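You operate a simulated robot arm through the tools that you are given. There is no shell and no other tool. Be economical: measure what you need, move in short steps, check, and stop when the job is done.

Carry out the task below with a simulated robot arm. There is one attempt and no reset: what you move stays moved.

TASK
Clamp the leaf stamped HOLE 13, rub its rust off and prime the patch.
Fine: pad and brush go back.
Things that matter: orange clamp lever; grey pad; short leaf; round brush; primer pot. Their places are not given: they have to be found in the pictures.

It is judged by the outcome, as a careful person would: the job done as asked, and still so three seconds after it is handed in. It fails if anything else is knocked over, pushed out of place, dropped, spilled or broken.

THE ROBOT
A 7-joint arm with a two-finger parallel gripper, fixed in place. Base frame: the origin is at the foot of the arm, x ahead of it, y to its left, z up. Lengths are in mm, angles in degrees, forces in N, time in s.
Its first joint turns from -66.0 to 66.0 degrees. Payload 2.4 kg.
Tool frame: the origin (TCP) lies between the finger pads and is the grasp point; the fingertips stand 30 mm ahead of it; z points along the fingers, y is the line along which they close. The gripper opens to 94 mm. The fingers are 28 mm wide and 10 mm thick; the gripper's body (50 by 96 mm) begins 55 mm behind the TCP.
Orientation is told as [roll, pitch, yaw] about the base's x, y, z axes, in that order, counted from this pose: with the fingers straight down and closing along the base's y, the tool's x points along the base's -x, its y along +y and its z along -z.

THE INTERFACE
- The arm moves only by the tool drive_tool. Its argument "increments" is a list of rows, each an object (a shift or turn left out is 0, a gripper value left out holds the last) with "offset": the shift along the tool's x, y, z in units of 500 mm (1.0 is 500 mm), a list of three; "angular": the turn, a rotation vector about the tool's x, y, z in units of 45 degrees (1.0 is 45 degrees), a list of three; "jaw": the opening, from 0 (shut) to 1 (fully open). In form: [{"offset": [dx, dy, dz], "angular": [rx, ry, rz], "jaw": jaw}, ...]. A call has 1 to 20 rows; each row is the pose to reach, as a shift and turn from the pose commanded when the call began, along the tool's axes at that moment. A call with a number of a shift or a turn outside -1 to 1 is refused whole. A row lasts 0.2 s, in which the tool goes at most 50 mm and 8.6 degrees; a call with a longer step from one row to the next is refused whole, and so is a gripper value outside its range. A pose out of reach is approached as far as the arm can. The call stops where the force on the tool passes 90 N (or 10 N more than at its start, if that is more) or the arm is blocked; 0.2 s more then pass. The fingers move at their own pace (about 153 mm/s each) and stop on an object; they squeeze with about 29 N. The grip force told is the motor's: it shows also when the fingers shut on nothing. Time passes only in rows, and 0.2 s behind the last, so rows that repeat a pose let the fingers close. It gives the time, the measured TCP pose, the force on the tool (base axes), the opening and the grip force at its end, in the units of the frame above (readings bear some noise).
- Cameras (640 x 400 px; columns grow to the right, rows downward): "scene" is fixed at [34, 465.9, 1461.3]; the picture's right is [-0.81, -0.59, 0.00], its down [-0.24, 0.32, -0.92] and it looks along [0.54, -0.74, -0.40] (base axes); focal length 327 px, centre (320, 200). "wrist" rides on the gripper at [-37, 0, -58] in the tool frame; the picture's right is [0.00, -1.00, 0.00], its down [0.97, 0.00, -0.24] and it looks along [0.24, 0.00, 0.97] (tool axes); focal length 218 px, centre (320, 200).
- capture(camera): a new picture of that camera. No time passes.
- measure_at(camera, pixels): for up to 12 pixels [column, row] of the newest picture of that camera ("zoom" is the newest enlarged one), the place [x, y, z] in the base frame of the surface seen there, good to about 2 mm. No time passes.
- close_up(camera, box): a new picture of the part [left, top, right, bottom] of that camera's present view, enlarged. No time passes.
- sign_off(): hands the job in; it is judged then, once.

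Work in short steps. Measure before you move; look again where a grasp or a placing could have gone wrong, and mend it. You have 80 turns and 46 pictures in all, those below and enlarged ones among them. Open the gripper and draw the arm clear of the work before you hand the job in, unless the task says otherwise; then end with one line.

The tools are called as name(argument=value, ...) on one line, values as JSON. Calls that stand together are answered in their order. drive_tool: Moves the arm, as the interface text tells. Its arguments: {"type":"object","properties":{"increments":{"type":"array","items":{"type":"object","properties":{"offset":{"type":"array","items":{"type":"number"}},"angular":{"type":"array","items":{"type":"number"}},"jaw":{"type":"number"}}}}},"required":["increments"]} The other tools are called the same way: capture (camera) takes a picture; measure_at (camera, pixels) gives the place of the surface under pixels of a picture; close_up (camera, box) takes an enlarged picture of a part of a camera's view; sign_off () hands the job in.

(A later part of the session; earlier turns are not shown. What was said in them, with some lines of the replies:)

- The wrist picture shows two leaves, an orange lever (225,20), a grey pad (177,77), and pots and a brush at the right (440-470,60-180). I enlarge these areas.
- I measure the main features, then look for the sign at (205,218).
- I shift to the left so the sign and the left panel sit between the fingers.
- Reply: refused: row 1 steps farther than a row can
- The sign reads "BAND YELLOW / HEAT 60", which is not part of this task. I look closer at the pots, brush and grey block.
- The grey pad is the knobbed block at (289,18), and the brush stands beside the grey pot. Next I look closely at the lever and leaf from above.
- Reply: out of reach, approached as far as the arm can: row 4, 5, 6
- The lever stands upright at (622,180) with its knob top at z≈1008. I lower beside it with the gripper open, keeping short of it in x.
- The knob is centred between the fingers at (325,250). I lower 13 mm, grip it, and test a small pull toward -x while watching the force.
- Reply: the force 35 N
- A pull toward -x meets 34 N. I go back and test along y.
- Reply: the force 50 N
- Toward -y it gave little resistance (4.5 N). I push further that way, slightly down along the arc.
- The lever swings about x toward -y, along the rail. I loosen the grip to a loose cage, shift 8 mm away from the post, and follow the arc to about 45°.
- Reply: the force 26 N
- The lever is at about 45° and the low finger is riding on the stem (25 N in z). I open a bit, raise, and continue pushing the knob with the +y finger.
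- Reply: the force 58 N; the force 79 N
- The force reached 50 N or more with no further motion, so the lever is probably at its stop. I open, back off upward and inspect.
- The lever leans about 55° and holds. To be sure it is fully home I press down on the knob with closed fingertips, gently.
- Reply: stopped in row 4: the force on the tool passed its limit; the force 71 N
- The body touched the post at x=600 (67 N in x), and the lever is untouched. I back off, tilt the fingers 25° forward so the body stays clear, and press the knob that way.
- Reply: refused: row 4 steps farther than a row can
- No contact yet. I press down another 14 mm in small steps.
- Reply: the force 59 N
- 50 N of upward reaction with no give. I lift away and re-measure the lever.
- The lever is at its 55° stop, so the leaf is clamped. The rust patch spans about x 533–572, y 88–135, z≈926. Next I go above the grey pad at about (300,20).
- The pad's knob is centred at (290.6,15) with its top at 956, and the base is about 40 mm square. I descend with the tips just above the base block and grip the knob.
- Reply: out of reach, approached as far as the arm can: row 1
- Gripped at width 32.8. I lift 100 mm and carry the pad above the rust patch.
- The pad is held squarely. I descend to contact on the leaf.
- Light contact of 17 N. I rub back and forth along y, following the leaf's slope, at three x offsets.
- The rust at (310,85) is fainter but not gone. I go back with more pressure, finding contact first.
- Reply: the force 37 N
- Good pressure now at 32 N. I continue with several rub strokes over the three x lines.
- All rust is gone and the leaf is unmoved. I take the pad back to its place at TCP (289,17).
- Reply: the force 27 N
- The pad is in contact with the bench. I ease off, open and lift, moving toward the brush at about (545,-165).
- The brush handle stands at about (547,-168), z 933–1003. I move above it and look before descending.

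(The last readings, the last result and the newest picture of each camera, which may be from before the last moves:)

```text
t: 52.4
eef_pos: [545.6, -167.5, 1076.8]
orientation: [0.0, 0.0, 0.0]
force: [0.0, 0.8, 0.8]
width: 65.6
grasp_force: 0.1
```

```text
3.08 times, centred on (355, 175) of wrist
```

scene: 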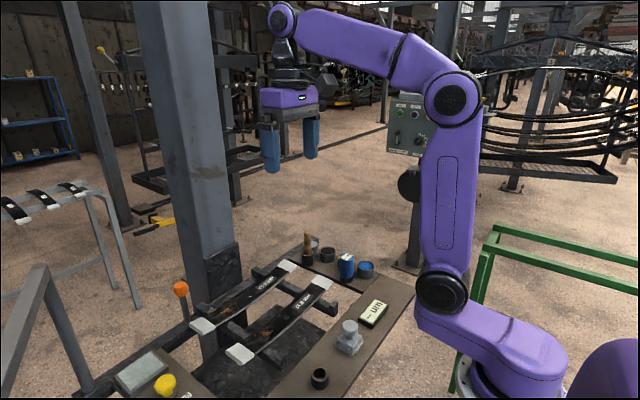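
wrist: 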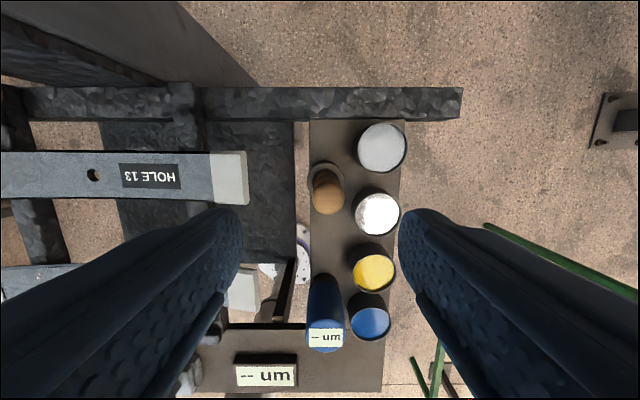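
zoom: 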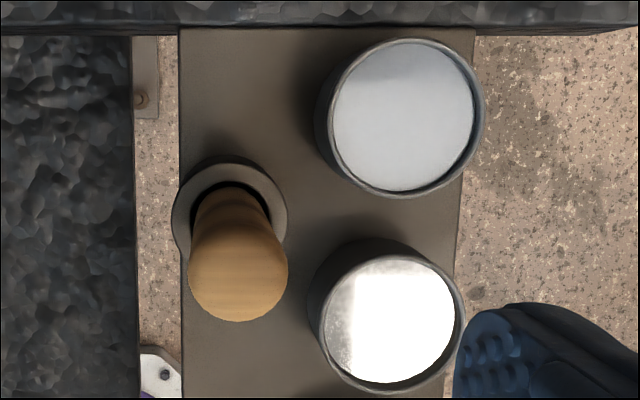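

Pot 1 is grey primer, centre (581,-224), surface z≈925; pot 2 is a mirror-like dark liquid. I descend and grip the brush handle at (549,-171).

drive_tool(increments=[{"offset": [-0.007, -0.006, 0.07]}, {"offset": [-0.007, -0.006, 0.14]}, {"offset": [-0.007, -0.006, 0.19]}, {"offset": [-0.007, -0.006, 0.19]}, {"offset": [-0.007, -0.006, 0.19], "jaw": 0}, {"offset": [-0.007, -0.006, 0.19], "jaw": 0}, {"offset": [-0.007, -0.006, 0.19], "jaw": 0}])

drive_tool(increments=[{"offset": [0, 0, -0.04]}, {"offset": [0, 0, -0.09]}, {"offset": [0, 0, -0.15]}, {"offset": [0, 0, -0.15]}])

close_up(camera="scene", box=[250, 170, 400, 290])

```text
t: 54.0
eef_pos: [550.5, -171.5, 982.2]
orientation: [0.0, 0.1, -0.1]
force: [-0.4, 0.5, -0.2]
width: 19.4
grasp_force: 28.2
```

```text
t: 55.0
eef_pos: [550.0, -172.5, 1057.3]
orientation: [0.0, 0.0, 0.0]
force: [-0.2, 0.3, 0.4]
width: 19.5
grasp_force: 28.3
```

```text
3.33 times, centred on (325, 230) of scene
```

zoom: 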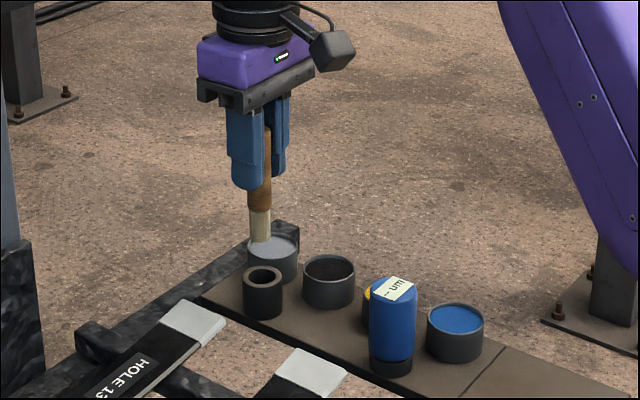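

The brush is out of its holder. I measure its tip.

measure_at(camera="zoom", pixels=[[259, 212], [259, 230], [260, 238], [260, 205], [258, 185], [262, 282], [262, 270]])

```text
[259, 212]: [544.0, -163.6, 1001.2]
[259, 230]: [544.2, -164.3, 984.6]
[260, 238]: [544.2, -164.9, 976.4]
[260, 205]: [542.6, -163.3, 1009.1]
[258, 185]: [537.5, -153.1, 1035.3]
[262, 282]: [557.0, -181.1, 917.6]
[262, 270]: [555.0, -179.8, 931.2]
```

The tip is about 83 mm below the TCP. I move over the primer pot, dip to tip z≈913, wait, and lift.

drive_tool(increments=[{"offset": [-0.03, -0.05, 0]}, {"offset": [-0.062, -0.104, 0]}, {"offset": [-0.062, -0.104, 0]}, {"offset": [-0.062, -0.104, 0.05]}, {"offset": [-0.062, -0.104, 0.1]}, {"offset": [-0.062, -0.104, 0.122]}, {"offset": [-0.062, -0.104, 0.122]}, {"offset": [-0.062, -0.104, 0.122]}])

drive_tool(increments=[{"offset": [0, 0, -0.02]}, {"offset": [0, 0, -0.03]}, {"offset": [0, 0, -0.05]}, {"offset": [0, 0, -0.09]}, {"offset": [0, 0, -0.13]}, {"offset": [0, 0, -0.13]}, {"offset": [0, 0, -0.13]}])

close_up(camera="scene", box=[250, 170, 400, 290])

```text
t: 56.8
eef_pos: [581.8, -223.2, 999.4]
orientation: [-0.3, -0.7, 0.0]
force: [6.0, 1.3, 34.8]
width: 19.8
grasp_force: 28.7
```

```text
t: 58.4
eef_pos: [581.3, -222.5, 1060.8]
orientation: [0.0, 0.0, -0.1]
force: [-0.3, 0.1, -0.5]
width: 19.5
grasp_force: 28.5
```

```text
3.33 times, centred on (325, 230) of scene
```

zoom: 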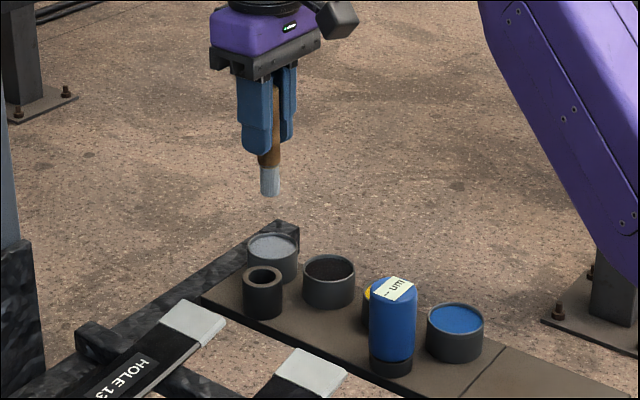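

The bristles are coated grey. I re-measure the tip, as the bottom of the pot pushed back.

measure_at(camera="zoom", pixels=[[270, 180], [270, 190], [270, 194], [270, 170]])

```text
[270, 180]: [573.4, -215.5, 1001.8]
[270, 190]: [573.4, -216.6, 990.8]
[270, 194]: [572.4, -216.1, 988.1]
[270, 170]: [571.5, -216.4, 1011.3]
```

The tip is now about 75 mm below the TCP. I carry the brush between the leaves (x≈505) to the patch, then over it.

drive_tool(increments=[{"offset": [0.06, 0.06, 0]}, {"offset": [0.12, 0.12, 0]}, {"offset": [0.152, 0.2, 0]}, {"offset": [0.152, 0.29, 0]}, {"offset": [0.152, 0.38, 0]}, {"offset": [0.152, 0.47, 0]}, {"offset": [0.152, 0.56, 0]}, {"offset": [0.152, 0.65, 0]}, {"offset": [0.1, 0.67, 0]}, {"offset": [0.056, 0.67, 0.02]}, {"offset": [0.056, 0.67, 0.08]}, {"offset": [0.056, 0.67, 0.112]}, {"offset": [0.056, 0.67, 0.112]}])

```text
t: 61.2
eef_pos: [552.8, 110.2, 1004.9]
orientation: [-0.1, 0.1, 0.0]
force: [-0.7, -0.7, -1.0]
width: 19.5
grasp_force: 29.3
```

drive_tool(increments=[{"offset": [0, 0, 0.004]}, {"offset": [0, 0, 0.006]}, {"offset": [0, 0, 0.008]}, {"offset": [0, 0, 0.008]}])

```text
t: 62.2
eef_pos: [553.3, 110.3, 1001.8]
orientation: [-0.1, -0.3, -0.1]
force: [-5.2, -3.2, 29.9]
width: 19.5
grasp_force: 30.0
```

Light contact. I paint in overlapping strokes along y, stepping in x across the patch and easing the pressure slightly.

drive_tool(increments=[{"offset": [0, 0.025, -0.003]}, {"offset": [0, 0.05, -0.005]}, {"offset": [0, 0.0, -0.001]}, {"offset": [0, -0.046, 0.002]}, {"offset": [0.014, -0.046, 0.002]}, {"offset": [0.014, 0, -0.001]}, {"offset": [0.014, 0.05, -0.005]}, {"offset": [0.028, 0.05, -0.005]}, {"offset": [0.028, 0, -0.001]}, {"offset": [0.028, -0.046, 0.002]}, {"offset": [0.014, -0.046, 0.002]}, {"offset": [0, -0.046, 0.002]}, {"offset": [-0.014, -0.046, 0.002]}, {"offset": [-0.014, 0, -0.001]}, {"offset": [-0.014, 0.05, -0.005]}, {"offset": [-0.028, 0.05, -0.005]}, {"offset": [-0.028, 0, -0.001]}, {"offset": [-0.028, -0.046, 0.002]}, {"offset": [0, -0.02, 0]}, {"offset": [0, 0, 0]}])

drive_tool(increments=[{"offset": [0, 0, -0.05]}, {"offset": [0.08, 0, -0.08]}, {"offset": [0.12, 0, -0.08]}, {"offset": [0.12, 0, -0.08]}])

capture(camera="wrist")

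```text
t: 66.4
eef_pos: [553.9, 109.0, 1001.0]
orientation: [-0.1, 0.0, -0.1]
force: [1.2, -9.7, 21.1]
width: 19.6
grasp_force: 29.3
```

```text
t: 67.4
eef_pos: [492.9, 111.8, 1040.0]
orientation: [0.0, 0.0, -0.1]
force: [-0.2, -0.9, -0.7]
width: 19.5
grasp_force: 29.0
```

```text
7 pictures are left
```

wrist: 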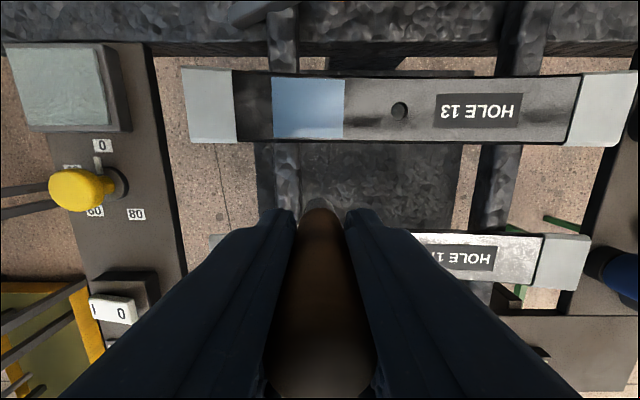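

The patch is fully covered with primer (272–345, 78–138 px). I carry the brush back above its holder at (550,-171.5).

drive_tool(increments=[{"offset": [0, -0.08, -0.04]}, {"offset": [0, -0.17, -0.05]}, {"offset": [0, -0.26, -0.05]}, {"offset": [0, -0.35, -0.05]}, {"offset": [0, -0.44, -0.05]}, {"offset": [0, -0.53, -0.05]}, {"offset": [-0.06, -0.567, -0.05]}, {"offset": [-0.114, -0.567, -0.05]}, {"offset": [-0.114, -0.567, -0.02]}, {"offset": [-0.114, -0.567, -0.02]}])

close_up(camera="scene", box=[260, 190, 360, 280])

```text
t: 69.6
eef_pos: [550.4, -171.2, 1049.6]
orientation: [0.1, 0.0, 0.0]
force: [-0.4, 0.6, -0.3]
width: 19.4
grasp_force: 29.4
```

```text
4.44 times, centred on (310, 235) of scene
```

zoom: 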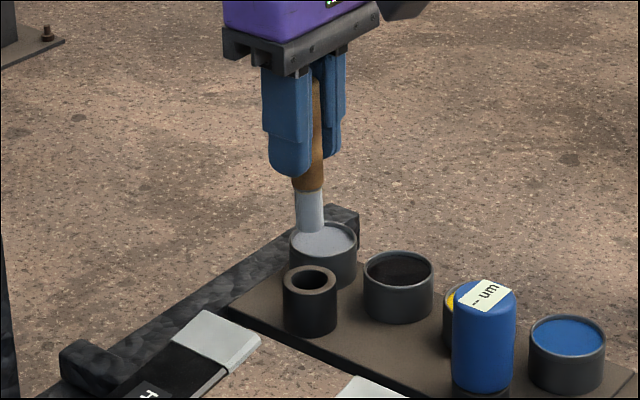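

measure_at(camera="zoom", pixels=[[309, 200], [309, 215], [309, 228], [310, 292], [287, 280], [332, 280], [309, 268], [318, 100]])

```text
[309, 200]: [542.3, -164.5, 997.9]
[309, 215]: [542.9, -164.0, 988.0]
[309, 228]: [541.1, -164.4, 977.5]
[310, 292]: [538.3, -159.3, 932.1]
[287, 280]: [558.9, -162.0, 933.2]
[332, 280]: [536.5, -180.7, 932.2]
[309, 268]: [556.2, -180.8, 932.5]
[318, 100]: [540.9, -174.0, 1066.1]
```

The tip (≈547,-170) lines up with the holder centre (547.5,-170.7). I lower it slowly.

drive_tool(increments=[{"offset": [0, 0, 0.04]}, {"offset": [0, 0, 0.08]}, {"offset": [0, 0, 0.11]}, {"offset": [0, 0, 0.13]}, {"offset": [0, 0, 0.142]}, {"offset": [0, 0, 0.142]}])

```text
t: 71.0
eef_pos: [550.6, -169.8, 979.3]
orientation: [0.1, 0.1, 0.1]
force: [0.8, 0.3, -0.2]
width: 19.7
grasp_force: 28.8
```

drive_tool(increments=[{"offset": [0, 0, 0.005]}, {"offset": [0, 0, 0.009]}, {"offset": [0, 0, 0.012]}, {"offset": [0, 0, 0.012]}])

```text
t: 72.0
eef_pos: [551.1, -170.6, 974.1]
orientation: [0.0, -0.1, 0.0]
force: [1.2, -0.2, 0.0]
width: 19.6
grasp_force: 28.9
```

Near the bottom with no force. I open partly and lift straight up, then look.

drive_tool(increments=[{"offset": [0, 0, 0.001], "jaw": 0.3}, {"offset": [0, 0, 0.001], "jaw": 0.6}, {"offset": [0, 0, -0.05], "jaw": 0.7}, {"offset": [0, 0, -0.13]}, {"offset": [0, 0, -0.22]}, {"offset": [0.08, 0.02, -0.27]}, {"offset": [0.16, 0.1, -0.28]}, {"offset": [0.2, 0.18, -0.28]}, {"offset": [0.24, 0.26, -0.28], "jaw": 1}, {"offset": [0.28, 0.34, -0.28], "jaw": 1}, {"offset": [0.28, 0.34, -0.28], "jaw": 1}])

capture(camera="wrist")

close_up(camera="scene", box=[110, 220, 410, 400])

```text
refused: row 7 steps farther than a row can; nothing moved
```

```text
5 pictures are left
```

wrist: 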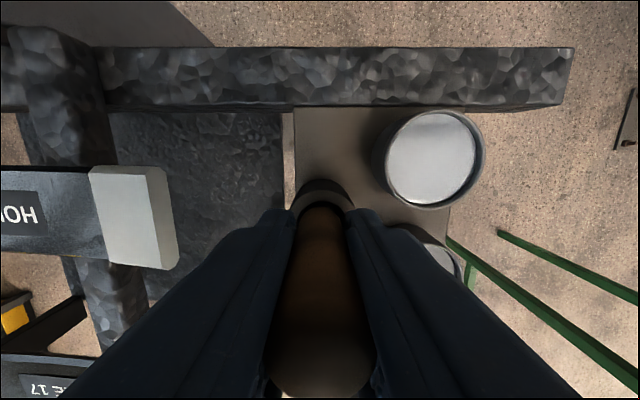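

```text
2.13 times, centred on (260, 310) of scene
```

zoom: 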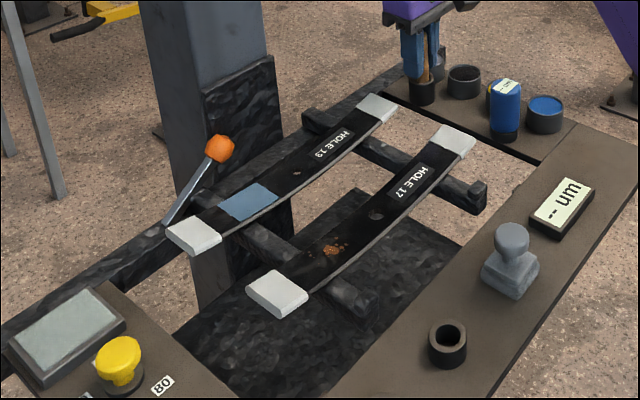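

drive_tool(increments=[{"offset": [0, 0, 0.001], "jaw": 0.3}, {"offset": [0, 0, 0.001], "jaw": 0.6}, {"offset": [0, 0, -0.05], "jaw": 0.7}, {"offset": [0, 0, -0.13]}, {"offset": [0, 0, -0.21]}, {"offset": [0.06, 0.02, -0.26]}, {"offset": [0.12, 0.07, -0.27]}, {"offset": [0.18, 0.13, -0.27]}, {"offset": [0.24, 0.19, -0.28], "jaw": 1}, {"offset": [0.3, 0.25, -0.28], "jaw": 1}, {"offset": [0.32, 0.3, -0.3], "jaw": 1}, {"offset": [0.32, 0.3, -0.3], "jaw": 1}])

capture(camera="wrist")

close_up(camera="scene", box=[110, 220, 410, 400])

```text
t: 74.6
eef_pos: [390.3, -20.3, 1123.7]
orientation: [0.0, 0.0, 0.0]
force: [-0.1, -0.5, 1.0]
width: 93.9
grasp_force: 0.0
```

```text
3 pictures are left
```

wrist: 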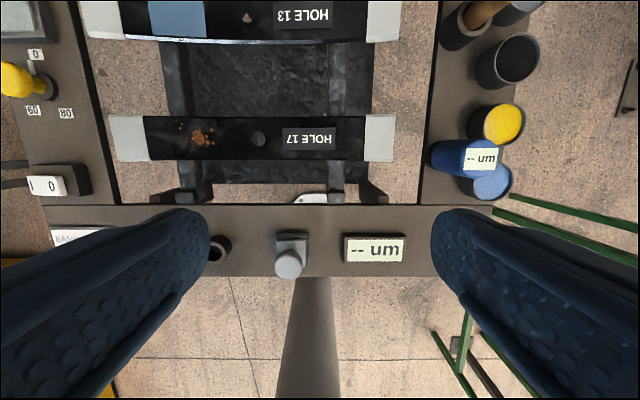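

```text
2.13 times, centred on (260, 310) of scene
```

zoom: 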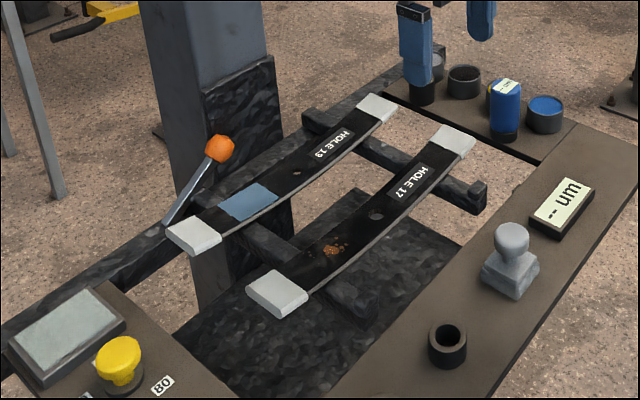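

I check the pad and brush positions before handing in.

measure_at(camera="wrist", pixels=[[291, 237], [280, 237], [305, 237], [289, 265], [480, 12], [462, 40]])

```text
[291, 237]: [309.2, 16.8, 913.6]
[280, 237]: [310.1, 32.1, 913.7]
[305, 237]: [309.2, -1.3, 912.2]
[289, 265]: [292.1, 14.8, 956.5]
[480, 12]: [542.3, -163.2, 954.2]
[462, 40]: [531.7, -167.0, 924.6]
```

The pad is back within about 1 mm, the brush stands in its holder, and the arm is clear with the gripper open. I hand in.

sign_off()

```text
The job is handed in.
```

The HOLE 13 leaf is clamped, its rust is rubbed off and the patch is primed from the grey pot, which I took to be the primer because none of the pots is labelled; the pad and brush are back in place, and the gripper bumped the post once at 67 N without shifting anything.
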